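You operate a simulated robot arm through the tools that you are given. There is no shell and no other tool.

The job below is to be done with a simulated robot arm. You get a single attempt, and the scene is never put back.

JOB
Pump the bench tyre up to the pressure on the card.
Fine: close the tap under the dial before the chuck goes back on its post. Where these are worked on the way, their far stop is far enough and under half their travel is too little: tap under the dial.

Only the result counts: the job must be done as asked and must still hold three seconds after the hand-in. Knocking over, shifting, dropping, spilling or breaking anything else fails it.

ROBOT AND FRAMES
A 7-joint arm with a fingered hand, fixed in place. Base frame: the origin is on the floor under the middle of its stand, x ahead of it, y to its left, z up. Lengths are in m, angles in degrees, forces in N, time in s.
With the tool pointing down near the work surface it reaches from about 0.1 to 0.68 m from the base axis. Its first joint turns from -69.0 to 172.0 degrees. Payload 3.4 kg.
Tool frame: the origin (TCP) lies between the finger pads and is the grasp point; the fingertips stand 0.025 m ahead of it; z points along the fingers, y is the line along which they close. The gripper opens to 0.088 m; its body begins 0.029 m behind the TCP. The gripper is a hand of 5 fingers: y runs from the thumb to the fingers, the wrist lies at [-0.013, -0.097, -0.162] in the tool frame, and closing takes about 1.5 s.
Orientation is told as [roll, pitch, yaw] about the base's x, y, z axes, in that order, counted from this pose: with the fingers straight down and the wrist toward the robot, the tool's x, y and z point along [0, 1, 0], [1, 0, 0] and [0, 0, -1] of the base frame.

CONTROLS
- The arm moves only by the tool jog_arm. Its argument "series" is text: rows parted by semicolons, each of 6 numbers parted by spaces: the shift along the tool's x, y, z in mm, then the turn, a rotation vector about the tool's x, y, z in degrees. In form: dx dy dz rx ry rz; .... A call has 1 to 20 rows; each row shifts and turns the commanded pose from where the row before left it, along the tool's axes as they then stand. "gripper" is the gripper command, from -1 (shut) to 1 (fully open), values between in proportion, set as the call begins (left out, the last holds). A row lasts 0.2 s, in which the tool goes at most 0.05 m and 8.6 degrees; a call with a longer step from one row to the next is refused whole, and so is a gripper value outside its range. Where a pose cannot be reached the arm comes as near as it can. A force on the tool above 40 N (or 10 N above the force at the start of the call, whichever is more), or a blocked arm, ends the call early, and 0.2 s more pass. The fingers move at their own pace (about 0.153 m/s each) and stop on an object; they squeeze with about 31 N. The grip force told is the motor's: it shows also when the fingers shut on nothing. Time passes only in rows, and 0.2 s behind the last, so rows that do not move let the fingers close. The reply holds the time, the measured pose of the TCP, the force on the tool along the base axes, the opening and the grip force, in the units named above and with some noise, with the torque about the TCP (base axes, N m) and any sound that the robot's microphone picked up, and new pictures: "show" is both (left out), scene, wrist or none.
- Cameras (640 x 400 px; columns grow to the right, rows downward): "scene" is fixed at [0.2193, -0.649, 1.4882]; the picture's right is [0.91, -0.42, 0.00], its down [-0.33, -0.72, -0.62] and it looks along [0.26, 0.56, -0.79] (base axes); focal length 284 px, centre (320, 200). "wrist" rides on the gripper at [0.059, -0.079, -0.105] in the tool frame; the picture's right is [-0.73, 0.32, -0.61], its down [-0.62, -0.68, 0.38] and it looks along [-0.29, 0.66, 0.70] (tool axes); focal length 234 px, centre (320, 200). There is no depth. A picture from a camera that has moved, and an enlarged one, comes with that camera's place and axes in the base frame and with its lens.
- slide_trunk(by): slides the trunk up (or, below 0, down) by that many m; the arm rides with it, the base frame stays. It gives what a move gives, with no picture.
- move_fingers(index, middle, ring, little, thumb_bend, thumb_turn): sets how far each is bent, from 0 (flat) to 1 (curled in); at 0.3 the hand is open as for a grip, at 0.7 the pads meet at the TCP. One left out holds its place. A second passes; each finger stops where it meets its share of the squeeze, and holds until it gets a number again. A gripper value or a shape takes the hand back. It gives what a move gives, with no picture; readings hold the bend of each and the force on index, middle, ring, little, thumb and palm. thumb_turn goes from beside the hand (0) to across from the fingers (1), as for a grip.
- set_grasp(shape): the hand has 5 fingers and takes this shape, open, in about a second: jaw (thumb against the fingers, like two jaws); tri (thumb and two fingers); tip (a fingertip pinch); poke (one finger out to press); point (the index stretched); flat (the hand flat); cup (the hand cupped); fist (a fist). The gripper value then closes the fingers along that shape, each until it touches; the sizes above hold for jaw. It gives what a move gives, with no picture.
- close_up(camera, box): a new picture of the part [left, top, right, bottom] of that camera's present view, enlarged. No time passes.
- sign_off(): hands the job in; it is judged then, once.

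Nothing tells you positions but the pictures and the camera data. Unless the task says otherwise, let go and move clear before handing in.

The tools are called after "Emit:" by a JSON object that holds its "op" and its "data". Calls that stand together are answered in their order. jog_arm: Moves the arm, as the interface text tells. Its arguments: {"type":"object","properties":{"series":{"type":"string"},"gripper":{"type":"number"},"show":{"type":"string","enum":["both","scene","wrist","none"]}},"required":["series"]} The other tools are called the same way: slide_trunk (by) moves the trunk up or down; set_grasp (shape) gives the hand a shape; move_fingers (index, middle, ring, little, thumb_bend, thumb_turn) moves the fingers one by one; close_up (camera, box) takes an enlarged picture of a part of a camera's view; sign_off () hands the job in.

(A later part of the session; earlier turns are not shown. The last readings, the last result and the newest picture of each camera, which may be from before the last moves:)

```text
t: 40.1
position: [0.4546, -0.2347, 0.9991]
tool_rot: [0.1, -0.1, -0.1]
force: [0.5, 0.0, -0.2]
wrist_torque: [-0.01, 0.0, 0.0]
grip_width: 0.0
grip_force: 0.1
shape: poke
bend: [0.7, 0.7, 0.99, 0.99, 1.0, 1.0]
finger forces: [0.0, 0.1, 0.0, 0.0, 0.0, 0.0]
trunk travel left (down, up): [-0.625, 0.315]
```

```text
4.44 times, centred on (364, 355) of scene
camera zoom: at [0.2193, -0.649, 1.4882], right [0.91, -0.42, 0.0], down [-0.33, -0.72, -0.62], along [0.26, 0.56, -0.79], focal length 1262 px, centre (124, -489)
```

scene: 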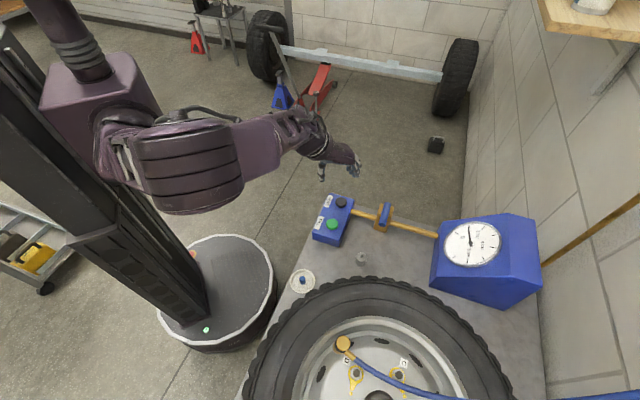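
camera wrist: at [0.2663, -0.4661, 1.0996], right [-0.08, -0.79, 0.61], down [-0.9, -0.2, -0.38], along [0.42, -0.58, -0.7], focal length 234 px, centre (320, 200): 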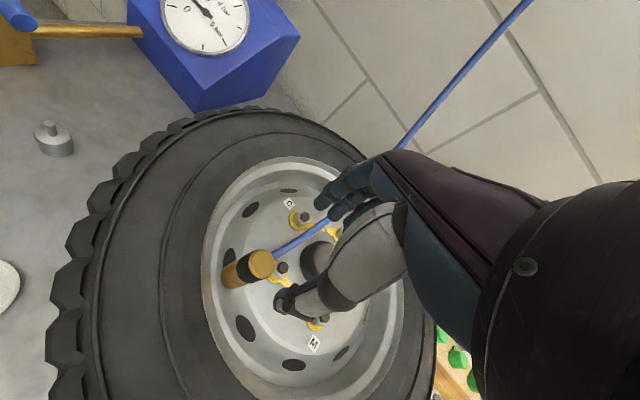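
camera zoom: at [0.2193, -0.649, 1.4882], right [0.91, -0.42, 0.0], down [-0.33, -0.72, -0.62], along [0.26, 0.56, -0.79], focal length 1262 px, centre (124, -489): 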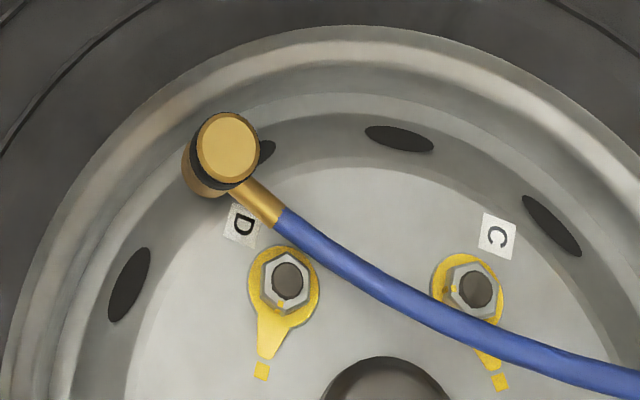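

Both poking fingertips flank the tool axis, about 25 mm ahead of the TCP. I'll come down over FILL with a small yaw away from VENT, and stop about 15 mm above the button.

Emit:
{"op": "jog_arm", "data": {"series": "1 -1 35 0 0 7; 0 0 40 0 0 7; 0 0 40 0 0 7; 0 0 40 0 0 0; 0 0 40 0 0 0; 0 0 0 0 0 0"}}

Emit:
{"op": "close_up", "data": {"camera": "scene", "box": [290, 170, 418, 260]}}

Emit:
{"op": "close_up", "data": {"camera": "wrist", "box": [180, 150, 380, 320]}}

```text
t: 41.5
position: [0.4547, -0.2416, 0.8191]
tool_rot: [0.1, -0.1, -21.1]
force: [0.8, -0.1, -0.5]
wrist_torque: [-0.01, -0.01, 0.02]
grip_width: 0.0001
grip_force: 0.1
shape: poke
bend: [0.7, 0.7, 0.99, 0.99, 1.0, 1.0]
finger forces: [0.0, 0.1, 0.0, 0.0, 0.1, 0.1]
out of reach, approached as far as the arm can: row 5
trunk travel left (down, up): [-0.625, 0.315]
camera wrist: at [0.4015, -0.1588, 0.9232], right [0.04, -0.79, 0.61], down [-0.86, -0.34, -0.39], along [0.51, -0.51, -0.7], focal length 234 px, centre (320, 200)
```

scene: 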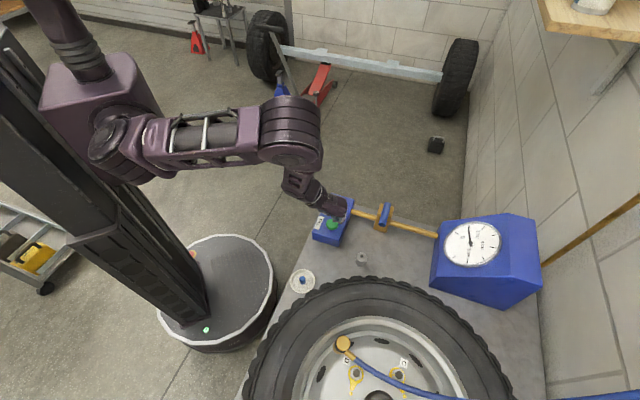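
wrist: 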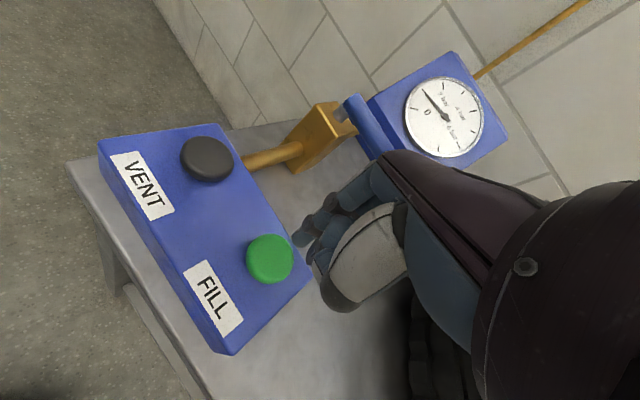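

```text
4.44 times, centred on (354, 215) of scene
camera zoom: at [0.2193, -0.649, 1.4882], right [0.91, -0.42, 0.0], down [-0.33, -0.72, -0.62], along [0.26, 0.56, -0.79], focal length 1262 px, centre (169, 133)
```

zoom: 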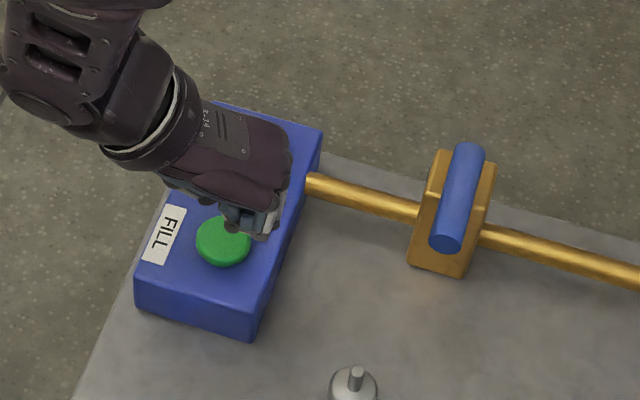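

```text
2.35 times, centred on (280, 235) of wrist
camera zoom: at [0.4015, -0.1588, 0.9232], right [0.04, -0.79, 0.61], down [-0.86, -0.34, -0.39], along [0.51, -0.51, -0.7], focal length 551 px, centre (414, 118)
```

zoom: 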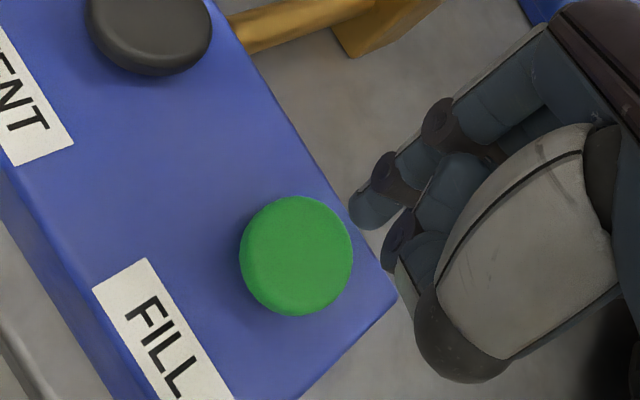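

The arm hit a reach limit in this posture. I'll raise the hand 60 mm, centre it over FILL, and lower the trunk 80 mm so there's room to press downward.

Emit:
{"op": "jog_arm", "data": {"series": "3.5 -1.5 -30 0 0 0; 3.5 -2 -30 0 0 0; 0 0 0 0 0 0", "show": "none"}}

Emit:
{"op": "slide_trunk", "data": {"by": -0.08}}

Emit:
{"op": "close_up", "data": {"camera": "wrist", "box": [180, 150, 380, 320]}}

Emit:
{"op": "close_up", "data": {"camera": "scene", "box": [290, 170, 418, 260]}}

```text
t: 42.3
position: [0.4514, -0.2345, 0.8794]
tool_rot: [0.1, -0.1, -21.0]
force: [-0.8, 0.2, -0.7]
wrist_torque: [-0.01, 0.03, -0.04]
grip_width: 0.0
grip_force: 0.1
shape: poke
bend: [0.7, 0.7, 0.99, 0.99, 1.0, 1.0]
finger forces: [0.1, 0.1, 0.0, 0.0, 0.0, 0.0]
trunk travel left (down, up): [-0.625, 0.315]
```

```text
t: 43.5
position: [0.4516, -0.2337, 0.7992]
tool_rot: [0.2, -0.1, -21.0]
force: [0.6, -1.1, 0.0]
wrist_torque: [0.03, 0.0, 0.02]
grip_width: 0.0001
grip_force: 0.1
shape: poke
bend: [0.7, 0.7, 0.99, 0.99, 1.0, 1.0]
finger forces: [0.0, 0.0, 0.0, 0.0, 0.0, 0.0]
trunk travel left (down, up): [-0.545, 0.395]
```

```text
2.35 times, centred on (280, 235) of wrist
camera zoom: at [0.3994, -0.1516, 0.9034], right [0.04, -0.79, 0.61], down [-0.86, -0.34, -0.39], along [0.51, -0.51, -0.7], focal length 551 px, centre (414, 118)
```

zoom: 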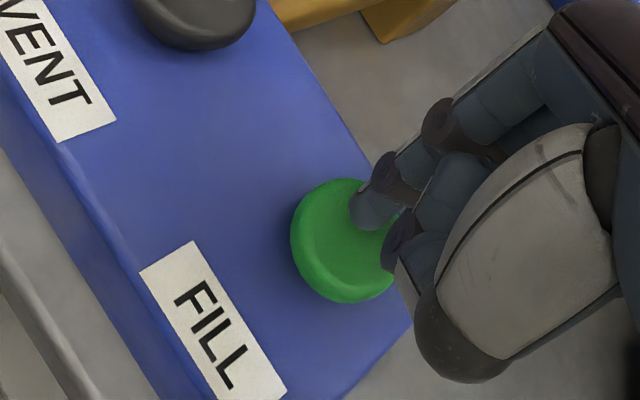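

```text
4.44 times, centred on (354, 215) of scene
camera zoom: at [0.2193, -0.649, 1.4882], right [0.91, -0.42, 0.0], down [-0.33, -0.72, -0.62], along [0.26, 0.56, -0.79], focal length 1262 px, centre (169, 133)
```

zoom: 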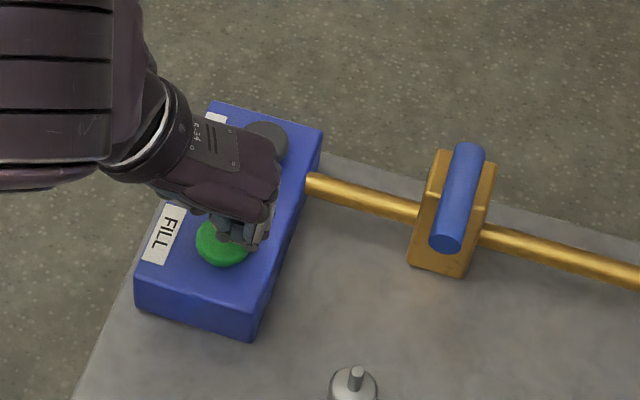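

The fingertips are centred over FILL. I'll do a short press and release, then read the dial.

Emit:
{"op": "jog_arm", "data": {"series": "0 0 10 0 0 0; 0 0 6 0 0 0; 0 0 5 0 0 0; 0 0 -12 0 0 0; 0 0 0 0 0 0", "show": "none"}}

Emit:
{"op": "close_up", "data": {"camera": "scene", "box": [430, 210, 510, 270]}}

```text
t: 44.7
position: [0.452, -0.2351, 0.7911]
tool_rot: [0.0, -0.1, -21.1]
force: [-0.2, 0.0, 1.0]
wrist_torque: [-0.02, -0.02, -0.03]
grip_width: 0.0
grip_force: 0.0
shape: poke
bend: [0.7, 0.7, 0.99, 0.99, 1.0, 1.0]
finger forces: [0.1, 0.3, 0.0, 0.0, 0.0, 0.0]
trunk travel left (down, up): [-0.545, 0.395]
heard: click
```

```text
6.67 times, centred on (470, 240) of scene
camera zoom: at [0.2193, -0.649, 1.4882], right [0.91, -0.42, 0.0], down [-0.33, -0.72, -0.62], along [0.26, 0.56, -0.79], focal length 1893 px, centre (-680, -67)
```

zoom: 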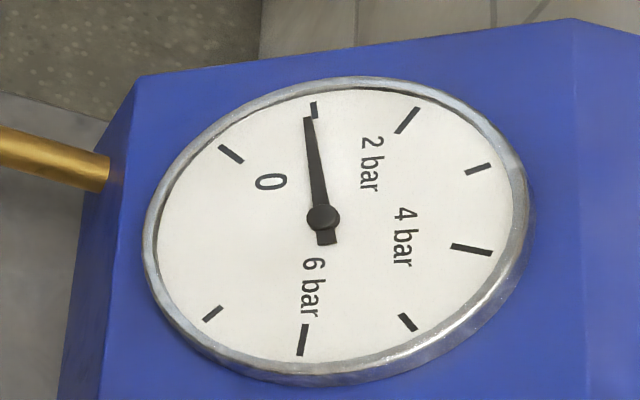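

It clicked but the needle didn't move. I'll try a slightly longer hold to tell a short pulse from a closed tap.

Emit:
{"op": "jog_arm", "data": {"series": "0 0 10 0 0 0; 0 0 3 0 0 0; 0 0 0 0 0 0; 0 0 0 0 0 0; 0 0 0 0 0 0; 0 0 -13 0 0 0; 0 0 0 0 0 0", "show": "none"}}

Emit:
{"op": "close_up", "data": {"camera": "scene", "box": [430, 210, 510, 270]}}

```text
t: 46.3
position: [0.4494, -0.236, 0.7893]
tool_rot: [-0.1, 0.0, -21.0]
force: [0.5, -1.0, 1.8]
wrist_torque: [-0.02, 0.02, 0.01]
grip_width: 0.0001
grip_force: 0.0
shape: poke
bend: [0.7, 0.7, 0.99, 0.99, 1.0, 1.0]
finger forces: [0.0, 0.9, 0.0, 0.0, 0.1, 0.1]
trunk travel left (down, up): [-0.545, 0.395]
heard: click
```

```text
6.67 times, centred on (470, 240) of scene
camera zoom: at [0.2193, -0.649, 1.4882], right [0.91, -0.42, 0.0], down [-0.33, -0.72, -0.62], along [0.26, 0.56, -0.79], focal length 1893 px, centre (-680, -67)
```

zoom: 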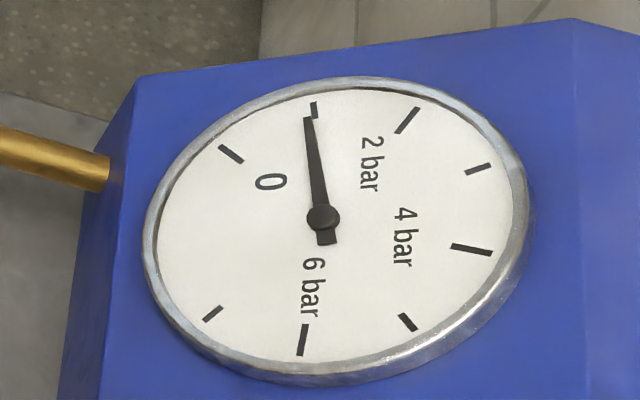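

FILL clicks but gives no rise, so the tap, whose handle lies across the pipe, must be closed. I'll lift off the button and examine the tap closely.

Emit:
{"op": "jog_arm", "data": {"series": "0 0 -30 0 0 0; 0 0 -40 0 0 0; 0 0 -40 0 0 0; 0 0 0 0 0 0"}}

Emit:
{"op": "close_up", "data": {"camera": "wrist", "box": [180, 80, 420, 250]}}

Emit:
{"op": "close_up", "data": {"camera": "scene", "box": [360, 190, 424, 240]}}

```text
t: 47.3
position: [0.4498, -0.2334, 0.9025]
tool_rot: [0.1, 0.0, -21.1]
force: [0.4, -0.1, 0.0]
wrist_torque: [-0.01, 0.02, -0.04]
grip_width: 0.0
grip_force: 0.0
shape: poke
bend: [0.7, 0.7, 0.99, 0.99, 1.0, 1.0]
finger forces: [0.0, 0.0, 0.1, 0.0, 0.0, 0.1]
trunk travel left (down, up): [-0.545, 0.395]
camera wrist: at [0.3979, -0.1506, 1.0066], right [0.04, -0.79, 0.61], down [-0.86, -0.34, -0.38], along [0.51, -0.51, -0.7], focal length 234 px, centre (320, 200)
```

scene: 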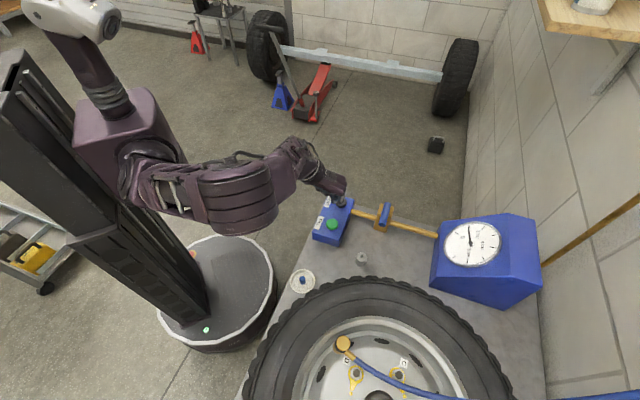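
wrist: 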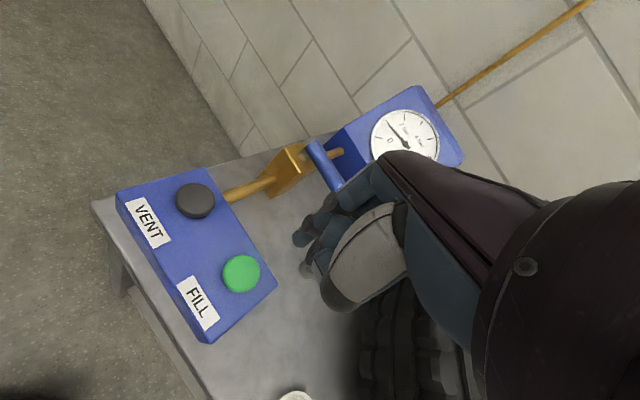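

```text
2.35 times, centred on (300, 165) of wrist
camera zoom: at [0.3979, -0.1506, 1.0066], right [0.04, -0.79, 0.61], down [-0.86, -0.34, -0.38], along [0.51, -0.51, -0.7], focal length 551 px, centre (367, 282)
```

zoom: 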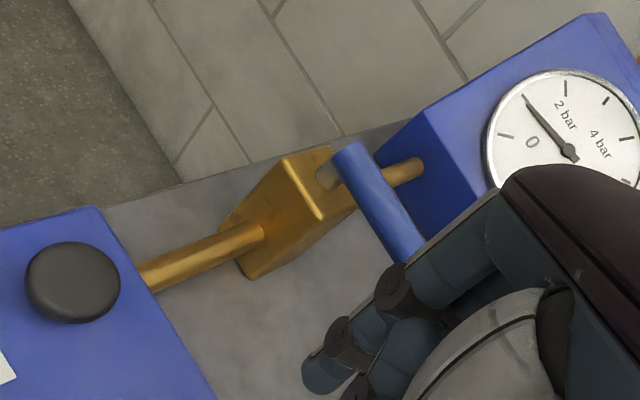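

```text
8.00 times, centred on (392, 215) of scene
camera zoom: at [0.2193, -0.649, 1.4882], right [0.91, -0.42, 0.0], down [-0.33, -0.72, -0.62], along [0.26, 0.56, -0.79], focal length 2272 px, centre (-256, 80)
```

zoom: 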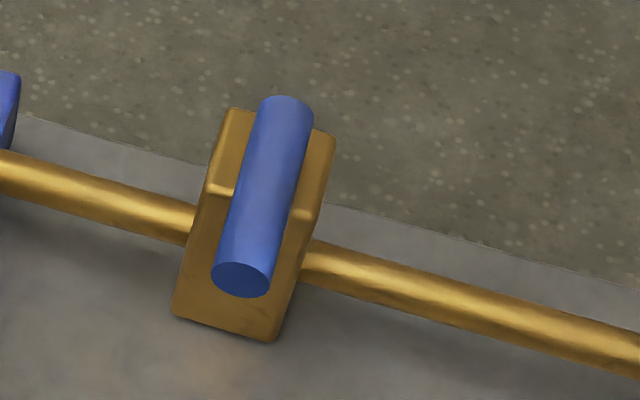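

The handle's pivot stem is at its far end, about (0.61,−0.276), and the handle points toward (−x,−y) at z≈0.812. I'll straddle the handle with an open jaw at yaw −45, so I can push it either way and feel which way it turns.

Emit:
{"op": "set_grasp", "data": {"shape": "jaw"}}

Emit:
{"op": "jog_arm", "data": {"series": "-7.3 36.3 -7 0 0 0; -7.3 36.3 -7 0 0 0; -7.3 36.3 -7 0 0 0; -7.3 36.3 -7 0 0 0; 0 0 0 0 0 8; 0 0 0 0 0 8; 0 0 0 0 0 8; 0 0 0 0 0 0", "gripper": 0.4}}

Emit:
{"op": "close_up", "data": {"camera": "wrist", "box": [160, 160, 400, 340]}}

Emit:
{"op": "close_up", "data": {"camera": "scene", "box": [330, 160, 458, 250]}}

```text
t: 48.2
position: [0.4504, -0.2323, 0.9023]
tool_rot: [0.1, -0.1, -21.0]
force: [-0.1, -0.6, -0.5]
wrist_torque: [0.0, 0.01, 0.0]
grip_width: 0.0881
grip_force: 0.1
shape: jaw
bend: [0.3, 0.3, 0.3, 0.3, 0.3, 0.98]
finger forces: [0.0, 0.0, 0.0, 0.1, 0.1, 0.0]
trunk travel left (down, up): [-0.545, 0.395]
```

```text
t: 50.0
position: [0.5769, -0.3134, 0.9292]
tool_rot: [0.1, 0.0, -45.1]
force: [0.2, 0.1, -0.8]
wrist_torque: [-0.03, 0.01, 0.0]
grip_width: 0.0618
grip_force: 0.1
shape: jaw
bend: [0.27, 0.37, 0.34, 0.35, 0.58, 0.99]
finger forces: [0.0, 0.0, 0.0, 0.0, 0.1, 0.1]
trunk travel left (down, up): [-0.545, 0.395]
camera wrist: at [0.5624, -0.2174, 1.0329], right [-0.29, -0.74, 0.61], down [-0.92, 0.04, -0.39], along [0.26, -0.67, -0.7], focal length 234 px, centre (320, 200)
```

scene: 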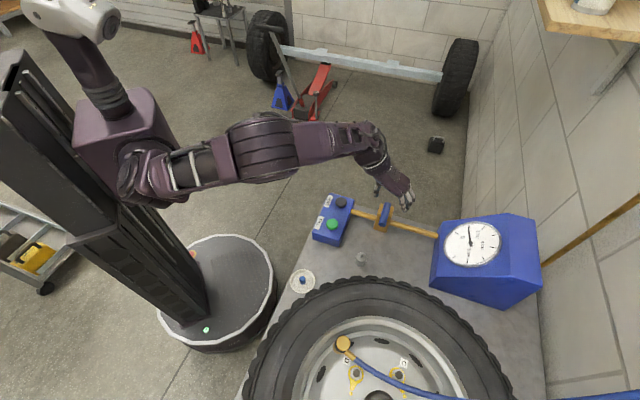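
wrist: 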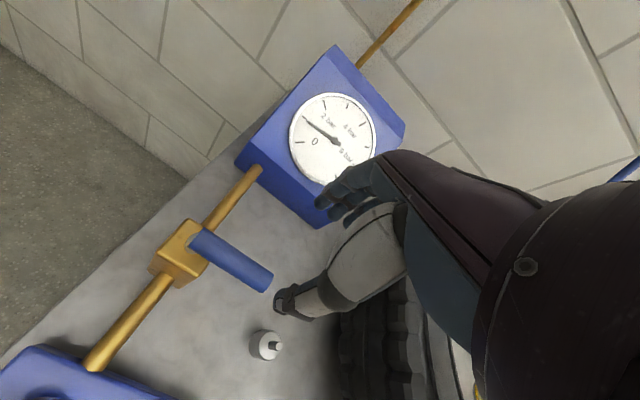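

```text
2.22 times, centred on (280, 250) of wrist
camera zoom: at [0.5624, -0.2174, 1.0329], right [-0.29, -0.74, 0.61], down [-0.92, 0.04, -0.39], along [0.26, -0.67, -0.7], focal length 520 px, centre (409, 89)
```

zoom: 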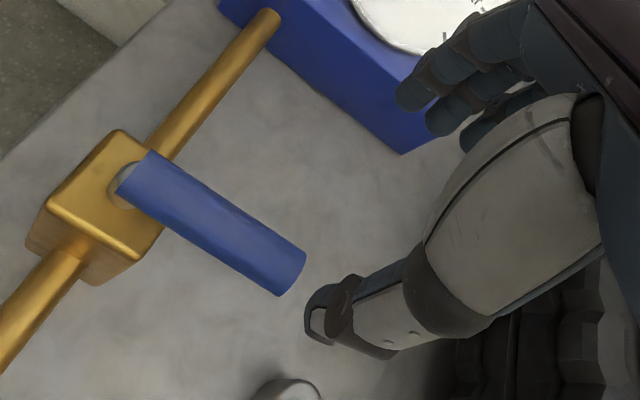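

```text
4.44 times, centred on (394, 205) of scene
camera zoom: at [0.2193, -0.649, 1.4882], right [0.91, -0.42, 0.0], down [-0.33, -0.72, -0.62], along [0.26, 0.56, -0.79], focal length 1262 px, centre (-9, 178)
```

zoom: 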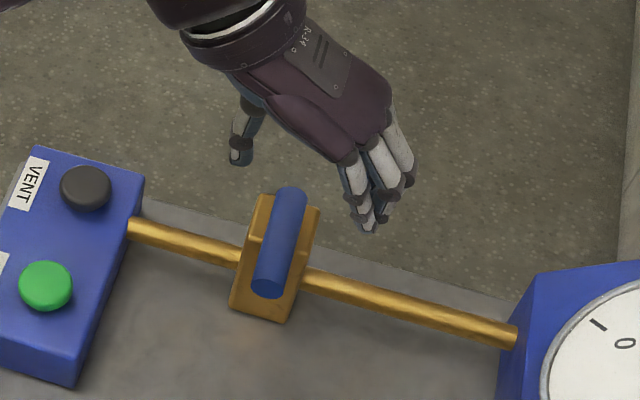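

The handle runs neatly along the tool x axis between thumb and fingers. I'll descend to handle height, keeping the fingertips just above the brass body.

Emit:
{"op": "jog_arm", "data": {"series": "0 2 35 0 0 0; 0 0 35 0 0 0; 0 0 33 0 0 0; 0 0 0 0 0 0"}}

Emit:
{"op": "close_up", "data": {"camera": "wrist", "box": [160, 160, 400, 340]}}

Emit:
{"op": "close_up", "data": {"camera": "scene", "box": [330, 160, 458, 250]}}

```text
t: 51.0
position: [0.5764, -0.3125, 0.8281]
tool_rot: [0.1, 0.0, -45.0]
force: [0.4, -0.2, -0.7]
wrist_torque: [0.01, 0.0, 0.01]
grip_width: 0.062
grip_force: 0.2
shape: jaw
bend: [0.27, 0.37, 0.34, 0.35, 0.58, 0.99]
finger forces: [0.0, 0.0, 0.0, 0.0, 0.1, 0.0]
trunk travel left (down, up): [-0.545, 0.395]
camera wrist: at [0.5628, -0.2173, 0.931], right [-0.29, -0.74, 0.61], down [-0.92, 0.04, -0.39], along [0.26, -0.67, -0.7], focal length 234 px, centre (320, 200)
```

scene: 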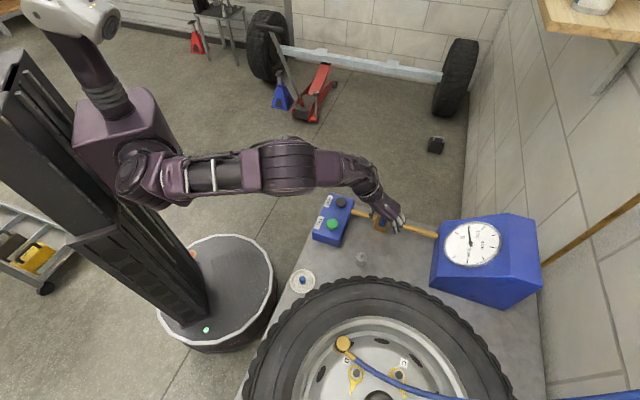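
wrist: 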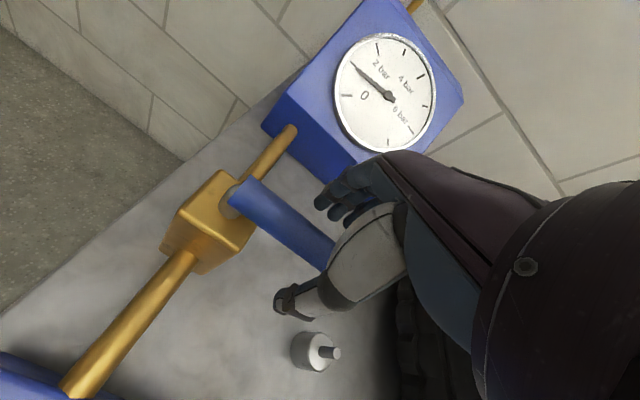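

```text
2.22 times, centred on (280, 250) of wrist
camera zoom: at [0.5628, -0.2173, 0.931], right [-0.29, -0.74, 0.61], down [-0.92, 0.04, -0.39], along [0.26, -0.67, -0.7], focal length 520 px, centre (409, 89)
```

zoom: 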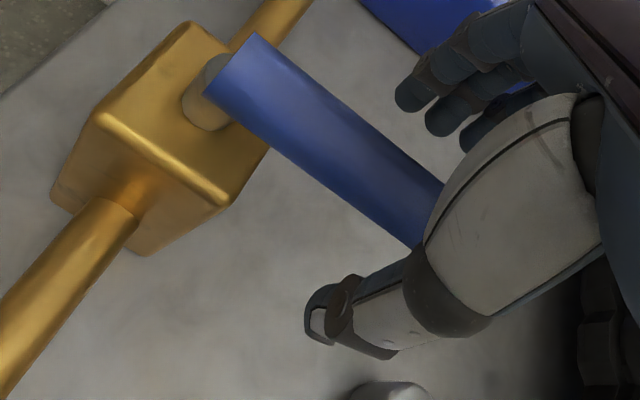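

```text
4.44 times, centred on (394, 205) of scene
camera zoom: at [0.2193, -0.649, 1.4882], right [0.91, -0.42, 0.0], down [-0.33, -0.72, -0.62], along [0.26, 0.56, -0.79], focal length 1262 px, centre (-9, 178)
```

zoom: 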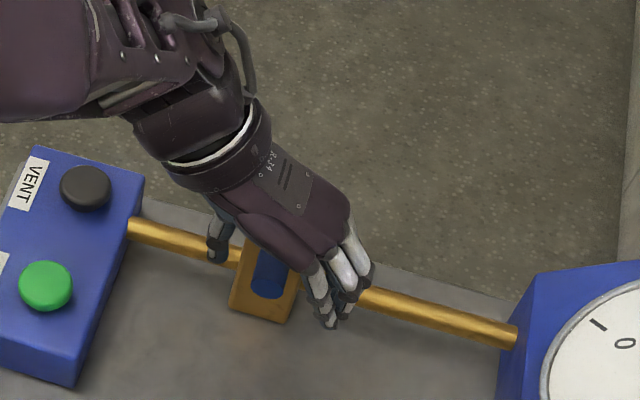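

Straddled cleanly. First I'll test pulling toward the button box along tool −y, gently, watching the force.

Emit:
{"op": "jog_arm", "data": {"series": "0 -8 0 0 0 0; 0 -8 0 0 0 0; 0 -5 0 0 0 0; 0 0 0 0 0 0", "show": "none"}}

Emit:
{"op": "jog_arm", "data": {"series": "0 -4 0 0 0 0; 0 -3 0 0 0 0; 0 0 0 0 0 0", "show": "wrist"}}

Emit:
{"op": "close_up", "data": {"camera": "wrist", "box": [160, 160, 400, 340]}}

```text
t: 52.0
position: [0.5632, -0.2999, 0.8256]
tool_rot: [0.2, 0.1, -45.2]
force: [0.4, 0.0, 0.7]
wrist_torque: [-0.01, -0.01, -0.02]
grip_width: 0.0617
grip_force: 0.0
shape: jaw
bend: [0.27, 0.37, 0.34, 0.35, 0.58, 0.99]
finger forces: [0.0, 0.0, 0.0, 0.1, 0.0, 0.0]
trunk travel left (down, up): [-0.545, 0.395]
```

```text
t: 52.8
position: [0.5567, -0.2944, 0.8255]
tool_rot: [0.1, 0.0, -45.0]
force: [-0.2, -0.2, -0.6]
wrist_torque: [0.0, 0.02, 0.0]
grip_width: 0.0624
grip_force: 0.0
shape: jaw
bend: [0.27, 0.37, 0.34, 0.35, 0.58, 0.99]
finger forces: [0.7, 0.2, 0.2, 0.1, 0.0, 0.1]
trunk travel left (down, up): [-0.545, 0.395]
camera wrist: at [0.5435, -0.1988, 0.9291], right [-0.29, -0.74, 0.61], down [-0.92, 0.04, -0.38], along [0.26, -0.67, -0.7], focal length 234 px, centre (320, 200)
```

wrist: 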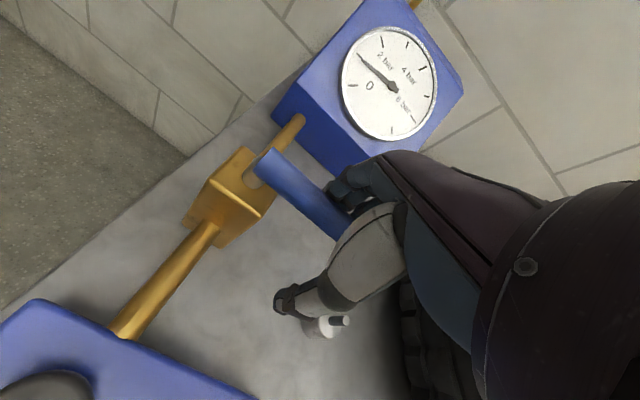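

```text
2.22 times, centred on (280, 250) of wrist
camera zoom: at [0.5435, -0.1988, 0.9291], right [-0.29, -0.74, 0.61], down [-0.92, 0.04, -0.38], along [0.26, -0.67, -0.7], focal length 520 px, centre (409, 89)
```

zoom: 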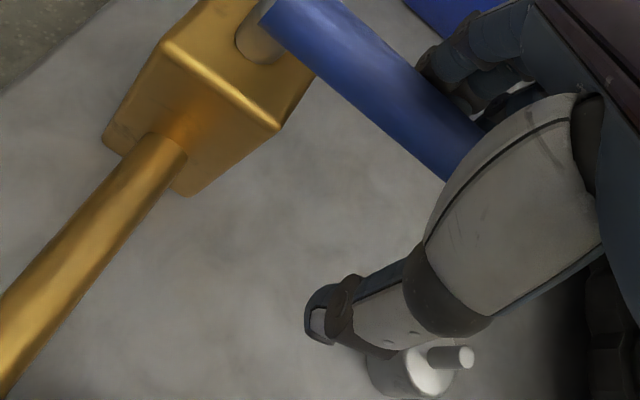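

Emit:
{"op": "jog_arm", "data": {"series": "0 -4 0 0 0 0; 0 -3 0 0 0 0; 0 0 0 0 0 0", "show": "wrist"}}

Emit:
{"op": "close_up", "data": {"camera": "wrist", "box": [160, 160, 400, 340]}}

```text
t: 53.6
position: [0.5538, -0.2915, 0.8258]
tool_rot: [0.1, 0.0, -45.0]
force: [0.8, -1.7, -0.9]
wrist_torque: [0.0, 0.03, -0.05]
grip_width: 0.0625
grip_force: 0.2
shape: jaw
bend: [0.26, 0.37, 0.34, 0.35, 0.58, 0.99]
finger forces: [1.6, 0.1, 0.1, 0.0, 0.1, 0.0]
trunk travel left (down, up): [-0.545, 0.395]
camera wrist: at [0.5391, -0.1939, 0.9291], right [-0.29, -0.74, 0.61], down [-0.92, 0.04, -0.38], along [0.26, -0.67, -0.7], focal length 234 px, centre (320, 200)
```

wrist: 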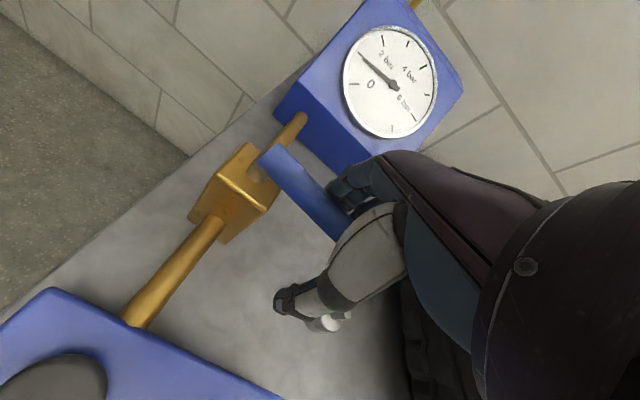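

```text
2.22 times, centred on (280, 250) of wrist
camera zoom: at [0.5391, -0.1939, 0.9291], right [-0.29, -0.74, 0.61], down [-0.92, 0.04, -0.38], along [0.26, -0.67, -0.7], focal length 520 px, centre (409, 89)
```

zoom: 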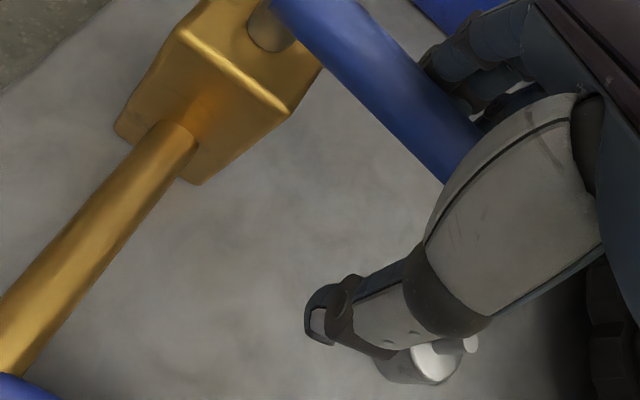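

Emit:
{"op": "jog_arm", "data": {"series": "0 -4 0 0 0 0; 0 -4 0 0 0 0; 0 0 0 0 0 0", "show": "wrist"}}

Emit:
{"op": "close_up", "data": {"camera": "wrist", "box": [160, 100, 400, 340]}}

Emit:
{"op": "close_up", "data": {"camera": "scene", "box": [330, 160, 458, 250]}}

```text
t: 54.4
position: [0.549, -0.286, 0.8254]
tool_rot: [0.2, -0.1, -45.0]
force: [-0.9, -1.3, -0.5]
wrist_torque: [-0.03, 0.02, -0.07]
grip_width: 0.0621
grip_force: 0.0
shape: jaw
bend: [0.26, 0.37, 0.34, 0.35, 0.58, 0.99]
finger forces: [1.8, 0.1, 0.0, 0.0, 0.0, 0.0]
trunk travel left (down, up): [-0.545, 0.395]
camera wrist: at [0.5337, -0.1881, 0.9295], right [-0.29, -0.74, 0.61], down [-0.92, 0.04, -0.38], along [0.26, -0.67, -0.7], focal length 234 px, centre (320, 200)
```

wrist: 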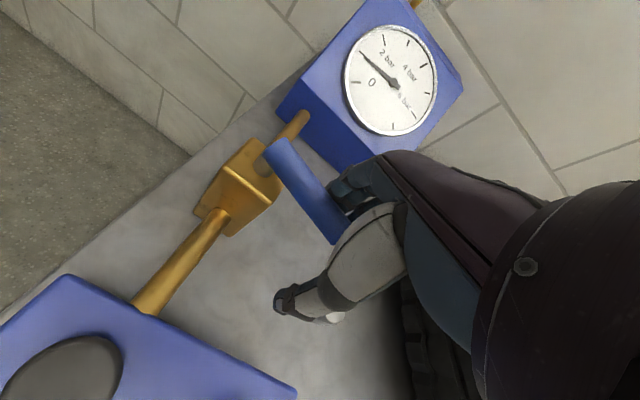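

```text
1.67 times, centred on (280, 220) of wrist
camera zoom: at [0.5337, -0.1881, 0.9295], right [-0.29, -0.74, 0.61], down [-0.92, 0.04, -0.38], along [0.26, -0.67, -0.7], focal length 390 px, centre (387, 167)
```

zoom: 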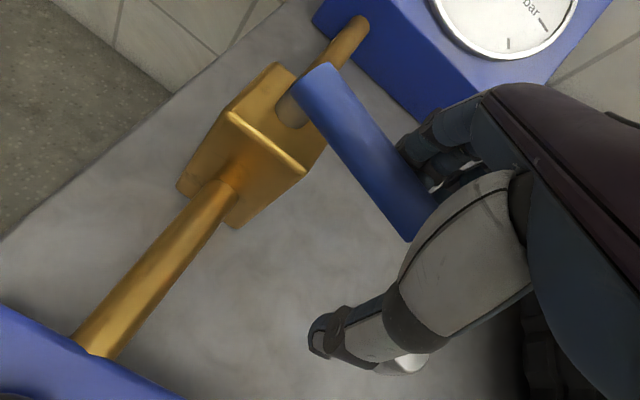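

```text
4.44 times, centred on (394, 205) of scene
camera zoom: at [0.2193, -0.649, 1.4882], right [0.91, -0.42, 0.0], down [-0.33, -0.72, -0.62], along [0.26, 0.56, -0.79], focal length 1262 px, centre (-9, 178)
```

zoom: 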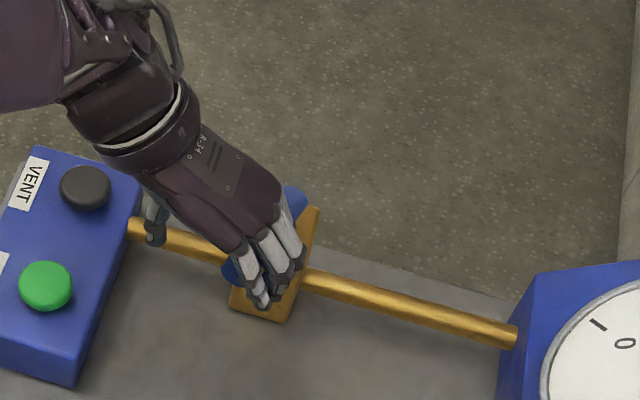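

The handle yields with only about 2 N toward the button box, so that's the turning direction. I'll slide the hand outward along the handle so the little-finger side can carry it round, then swing partway along the arc.

Emit:
{"op": "jog_arm", "data": {"series": "0 8 0 0 0 0; -23 0 0 0 0 0; -23 0 0 0 0 0; 0 0 0 0 0 0", "show": "wrist"}}

Emit:
{"op": "close_up", "data": {"camera": "scene", "box": [330, 160, 458, 250]}}

```text
t: 55.4
position: [0.5194, -0.323, 0.8251]
tool_rot: [0.1, 0.0, -45.0]
force: [-0.8, -0.4, 0.0]
wrist_torque: [-0.02, -0.01, -0.01]
grip_width: 0.0619
grip_force: 0.1
shape: jaw
bend: [0.27, 0.37, 0.34, 0.35, 0.58, 0.99]
finger forces: [0.0, 0.0, 0.0, 0.1, 0.0, 0.0]
trunk travel left (down, up): [-0.545, 0.395]
camera wrist: at [0.506, -0.2262, 0.929], right [-0.29, -0.74, 0.61], down [-0.92, 0.04, -0.38], along [0.26, -0.67, -0.7], focal length 234 px, centre (320, 200)
```

wrist: 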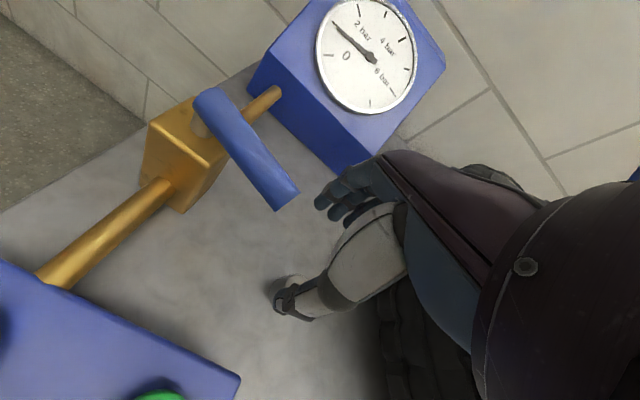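

```text
4.44 times, centred on (394, 205) of scene
camera zoom: at [0.2193, -0.649, 1.4882], right [0.91, -0.42, 0.0], down [-0.33, -0.72, -0.62], along [0.26, 0.56, -0.79], focal length 1262 px, centre (-9, 178)
```

zoom: 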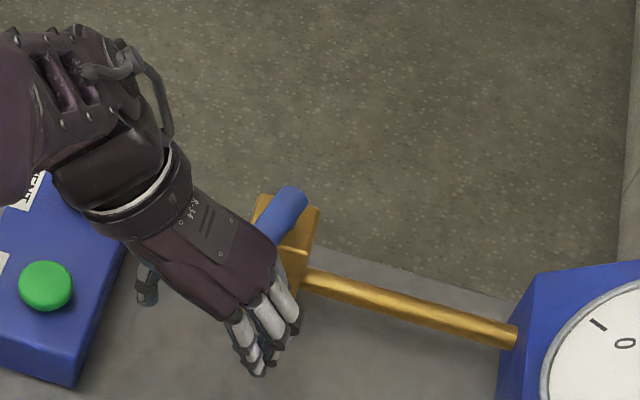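

The index is actually on the +x edge of the hand, so it's the natural pusher with the rest of the hand kept clear. I'll slide back so the index meets the handle about 50 mm from the pivot, then swing it.

Emit:
{"op": "jog_arm", "data": {"series": "18 0 0 0 0 0; 18 0 0 0 0 0; 0.8 -8 0 0 0 0; 0 -7.4 0 0 0 0; 2 -6.6 0 0 0 0; 2.2 -6.7 0 0 0 0; 0 0 0 0 0 0", "show": "wrist"}}

Emit:
{"op": "close_up", "data": {"camera": "scene", "box": [330, 160, 458, 250]}}

```text
t: 57.0
position: [0.53, -0.2742, 0.826]
tool_rot: [0.1, 0.0, -44.9]
force: [1.1, -1.4, 0.6]
wrist_torque: [0.01, -0.03, -0.02]
grip_width: 0.0621
grip_force: 0.0
shape: jaw
bend: [0.26, 0.37, 0.34, 0.35, 0.58, 0.99]
finger forces: [1.2, 0.0, 0.0, 0.0, 0.1, 0.1]
trunk travel left (down, up): [-0.545, 0.395]
camera wrist: at [0.5158, -0.177, 0.9297], right [-0.29, -0.74, 0.61], down [-0.92, 0.04, -0.39], along [0.26, -0.67, -0.7], focal length 234 px, centre (320, 200)
```

wrist: 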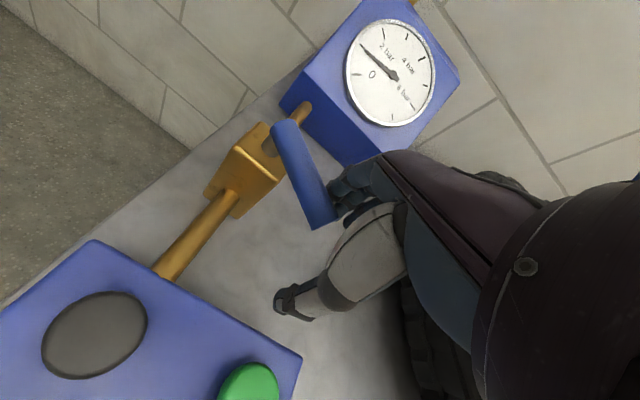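

```text
4.44 times, centred on (394, 205) of scene
camera zoom: at [0.2193, -0.649, 1.4882], right [0.91, -0.42, 0.0], down [-0.33, -0.72, -0.62], along [0.26, 0.56, -0.79], focal length 1262 px, centre (-9, 178)
```

zoom: 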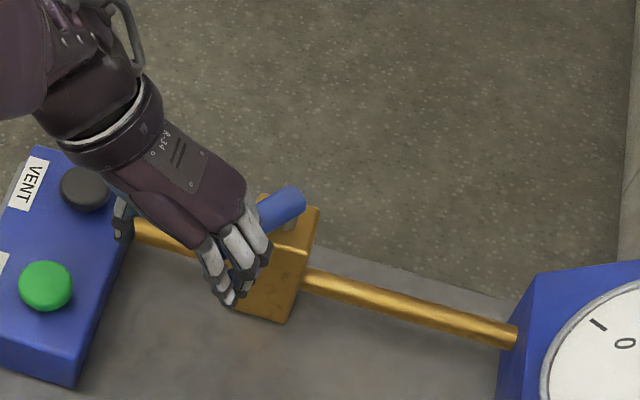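

It's turning smoothly at under 2 N. I'll continue along the arc toward the far stop.

Emit:
{"op": "jog_arm", "data": {"series": "3.75 -5.8 0 0 0 0; 3.75 -5.8 0 0 0 0; 5.15 -4.65 0 0 0 0; 5.15 -4.65 0 0 0 0; 0 0 0 0 0 0", "show": "wrist"}}

Emit:
{"op": "close_up", "data": {"camera": "scene", "box": [330, 160, 458, 250]}}

```text
t: 58.2
position: [0.5285, -0.2468, 0.8264]
tool_rot: [0.0, 0.0, -45.1]
force: [-0.1, -1.9, 0.8]
wrist_torque: [-0.03, -0.03, -0.05]
grip_width: 0.0623
grip_force: 0.1
shape: jaw
bend: [0.27, 0.37, 0.34, 0.35, 0.58, 0.99]
finger forces: [1.4, 0.0, 0.0, 0.1, 0.0, 0.1]
trunk travel left (down, up): [-0.545, 0.395]
camera wrist: at [0.5139, -0.1501, 0.9299], right [-0.29, -0.74, 0.61], down [-0.92, 0.04, -0.39], along [0.26, -0.67, -0.7], focal length 234 px, centre (320, 200)
```

wrist: 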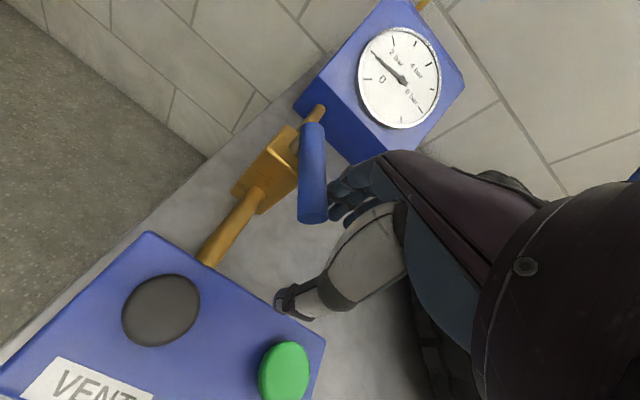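

```text
4.44 times, centred on (394, 205) of scene
camera zoom: at [0.2193, -0.649, 1.4882], right [0.91, -0.42, 0.0], down [-0.33, -0.72, -0.62], along [0.26, 0.56, -0.79], focal length 1262 px, centre (-9, 178)
```

zoom: 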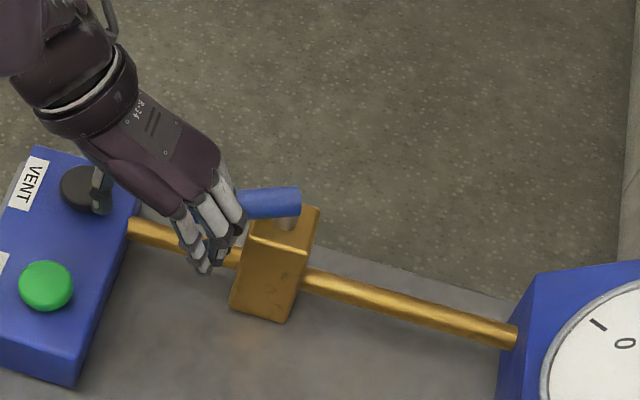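

Emit:
{"op": "jog_arm", "data": {"series": "6.15 -4 0 0 0 0; 6.15 -3.2 0 0 0 0; 6 -2 0 0 0 0; 0 0 0 0 0 0", "show": "wrist"}}

Emit:
{"op": "close_up", "data": {"camera": "scene", "box": [330, 160, 458, 250]}}

```text
t: 59.2
position: [0.5333, -0.2272, 0.8261]
tool_rot: [0.1, 0.1, -45.0]
force: [0.1, -2.2, 0.8]
wrist_torque: [-0.04, 0.02, -0.04]
grip_width: 0.0621
grip_force: 0.0
shape: jaw
bend: [0.27, 0.37, 0.34, 0.35, 0.58, 0.99]
finger forces: [1.3, 0.1, 0.0, 0.1, 0.0, 0.0]
trunk travel left (down, up): [-0.545, 0.395]
camera wrist: at [0.5193, -0.1303, 0.9297], right [-0.29, -0.74, 0.61], down [-0.92, 0.04, -0.39], along [0.26, -0.67, -0.7], focal length 234 px, centre (320, 200)
```

wrist: 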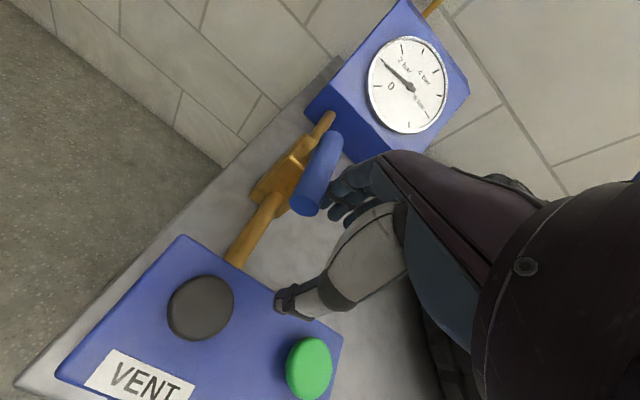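

```text
4.44 times, centred on (394, 205) of scene
camera zoom: at [0.2193, -0.649, 1.4882], right [0.91, -0.42, 0.0], down [-0.33, -0.72, -0.62], along [0.26, 0.56, -0.79], focal length 1262 px, centre (-9, 178)
```

zoom: 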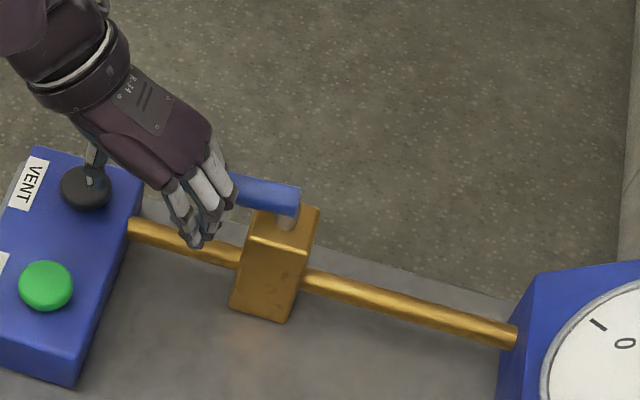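

The handle is now almost parallel to the pipe. I'll push slightly more until the stop is felt.

Emit:
{"op": "jog_arm", "data": {"series": "5 -1 0 0 0 0; 4 0 0 0 0 0; 0 0 0 0 0 0", "show": "wrist"}}

Emit:
{"op": "close_up", "data": {"camera": "scene", "box": [330, 160, 458, 250]}}

```text
t: 60.0
position: [0.5379, -0.2214, 0.8267]
tool_rot: [0.0, 0.0, -45.1]
force: [-3.8, -4.6, 0.1]
wrist_torque: [-0.04, 0.03, -0.29]
grip_width: 0.0621
grip_force: 0.0
shape: jaw
bend: [0.27, 0.37, 0.34, 0.35, 0.58, 0.99]
finger forces: [7.9, 0.1, 0.0, 0.1, 0.1, 0.1]
trunk travel left (down, up): [-0.545, 0.395]
camera wrist: at [0.5246, -0.1249, 0.9303], right [-0.29, -0.74, 0.61], down [-0.92, 0.04, -0.38], along [0.26, -0.67, -0.7], focal length 234 px, centre (320, 200)
```

wrist: 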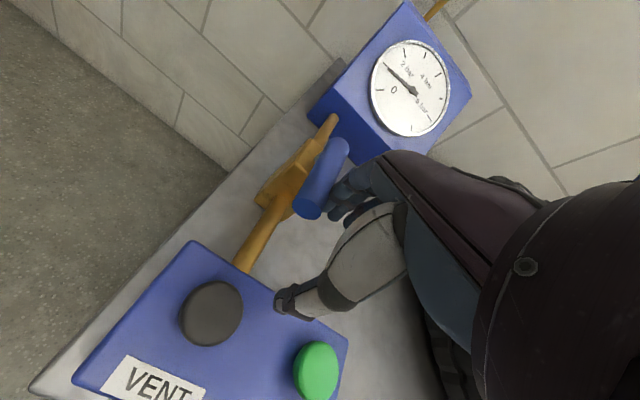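

```text
4.44 times, centred on (394, 205) of scene
camera zoom: at [0.2193, -0.649, 1.4882], right [0.91, -0.42, 0.0], down [-0.33, -0.72, -0.62], along [0.26, 0.56, -0.79], focal length 1262 px, centre (-9, 178)
```

zoom: 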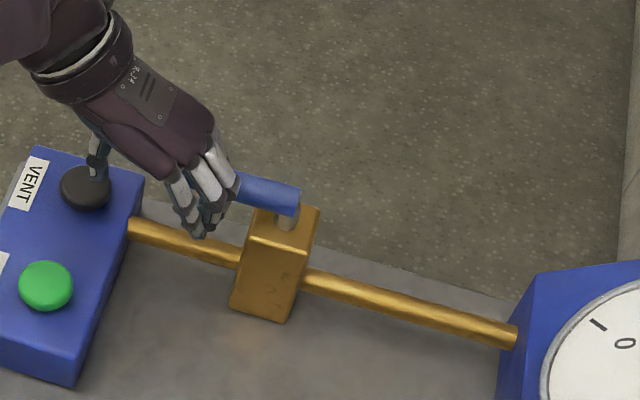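

The stop is reached at about 6 N, with the handle fully along the pipe and the tap open. I'll back off, lift, and return over FILL with the poke shape.

Emit:
{"op": "jog_arm", "data": {"series": "-12 3 0 0 0 0; 0 0 -35 0 0 0; 0 0 -40 0 0 0; -24 -27 0 0 0 0; -24 -27 0 0 0 0; 0 0 0 0 0 -8; 0 0 0 0 0 -8; 0 0 0 0 0 -8; 0 0 0 0 0 0", "show": "none"}}

Emit:
{"op": "set_grasp", "data": {"shape": "poke"}}

Emit:
{"op": "close_up", "data": {"camera": "wrist", "box": [0, 0, 640, 400]}}

Emit:
{"op": "close_up", "data": {"camera": "scene", "box": [290, 160, 450, 270]}}

Emit:
{"op": "close_up", "data": {"camera": "scene", "box": [430, 210, 510, 270]}}

```text
t: 62.0
position: [0.4621, -0.2255, 0.9006]
tool_rot: [0.1, -0.1, -21.0]
force: [-0.3, -0.3, -0.2]
wrist_torque: [0.02, -0.03, 0.01]
grip_width: 0.0618
grip_force: 0.0
shape: jaw
bend: [0.27, 0.37, 0.34, 0.35, 0.58, 0.99]
finger forces: [0.0, 0.0, 0.0, 0.1, 0.0, 0.1]
trunk travel left (down, up): [-0.545, 0.395]
```

```text
t: 62.9
position: [0.4624, -0.2253, 0.8996]
tool_rot: [0.0, -0.1, -21.0]
force: [-0.8, 0.0, -0.4]
wrist_torque: [0.04, 0.04, -0.02]
grip_width: 0.0001
grip_force: 0.1
shape: poke
bend: [0.7, 0.7, 0.99, 0.99, 1.0, 1.0]
finger forces: [0.1, 0.0, 0.0, 0.0, 0.1, 0.0]
trunk travel left (down, up): [-0.545, 0.395]
```

```text
1.00 times, centred on (320, 200) of wrist (not enlarged: the box is as wide or as high as the picture)
camera zoom: at [0.41, -0.1427, 1.0044], right [0.04, -0.79, 0.61], down [-0.86, -0.34, -0.39], along [0.51, -0.51, -0.7], focal length 234 px, centre (320, 200)
```

zoom: 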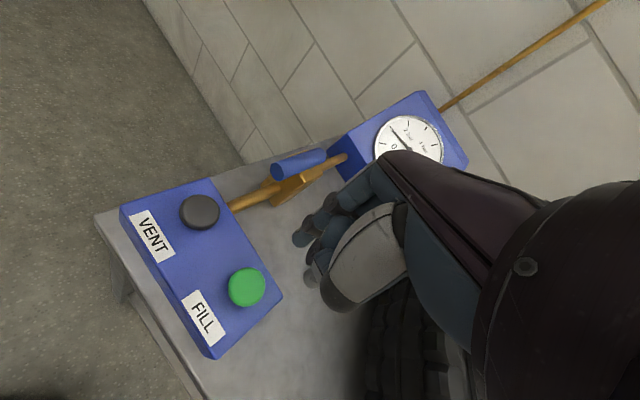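

```text
3.64 times, centred on (370, 215) of scene
camera zoom: at [0.2193, -0.649, 1.4882], right [0.91, -0.42, 0.0], down [-0.33, -0.72, -0.62], along [0.26, 0.56, -0.79], focal length 1032 px, centre (138, 146)
```

zoom: 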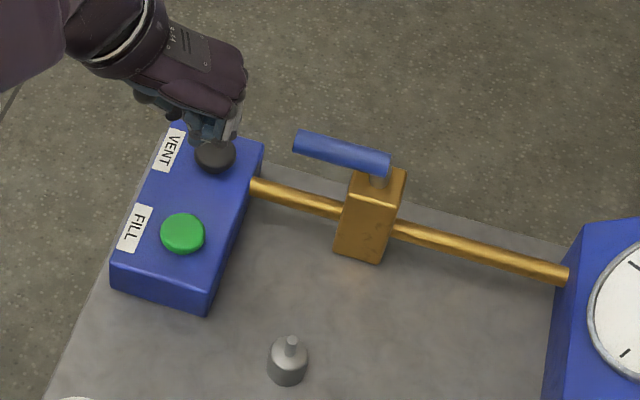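

```text
6.67 times, centred on (470, 240) of scene
camera zoom: at [0.2193, -0.649, 1.4882], right [0.91, -0.42, 0.0], down [-0.33, -0.72, -0.62], along [0.26, 0.56, -0.79], focal length 1893 px, centre (-680, -67)
```

zoom: 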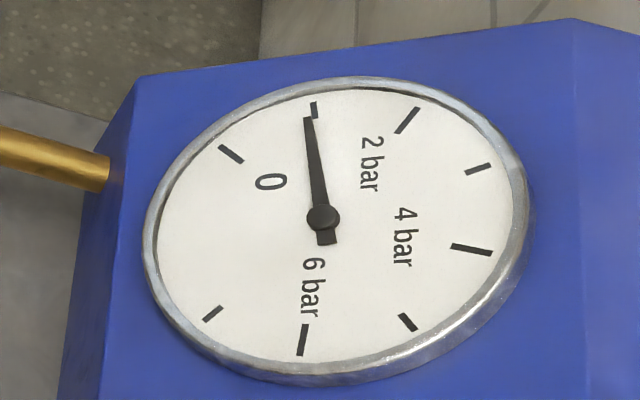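

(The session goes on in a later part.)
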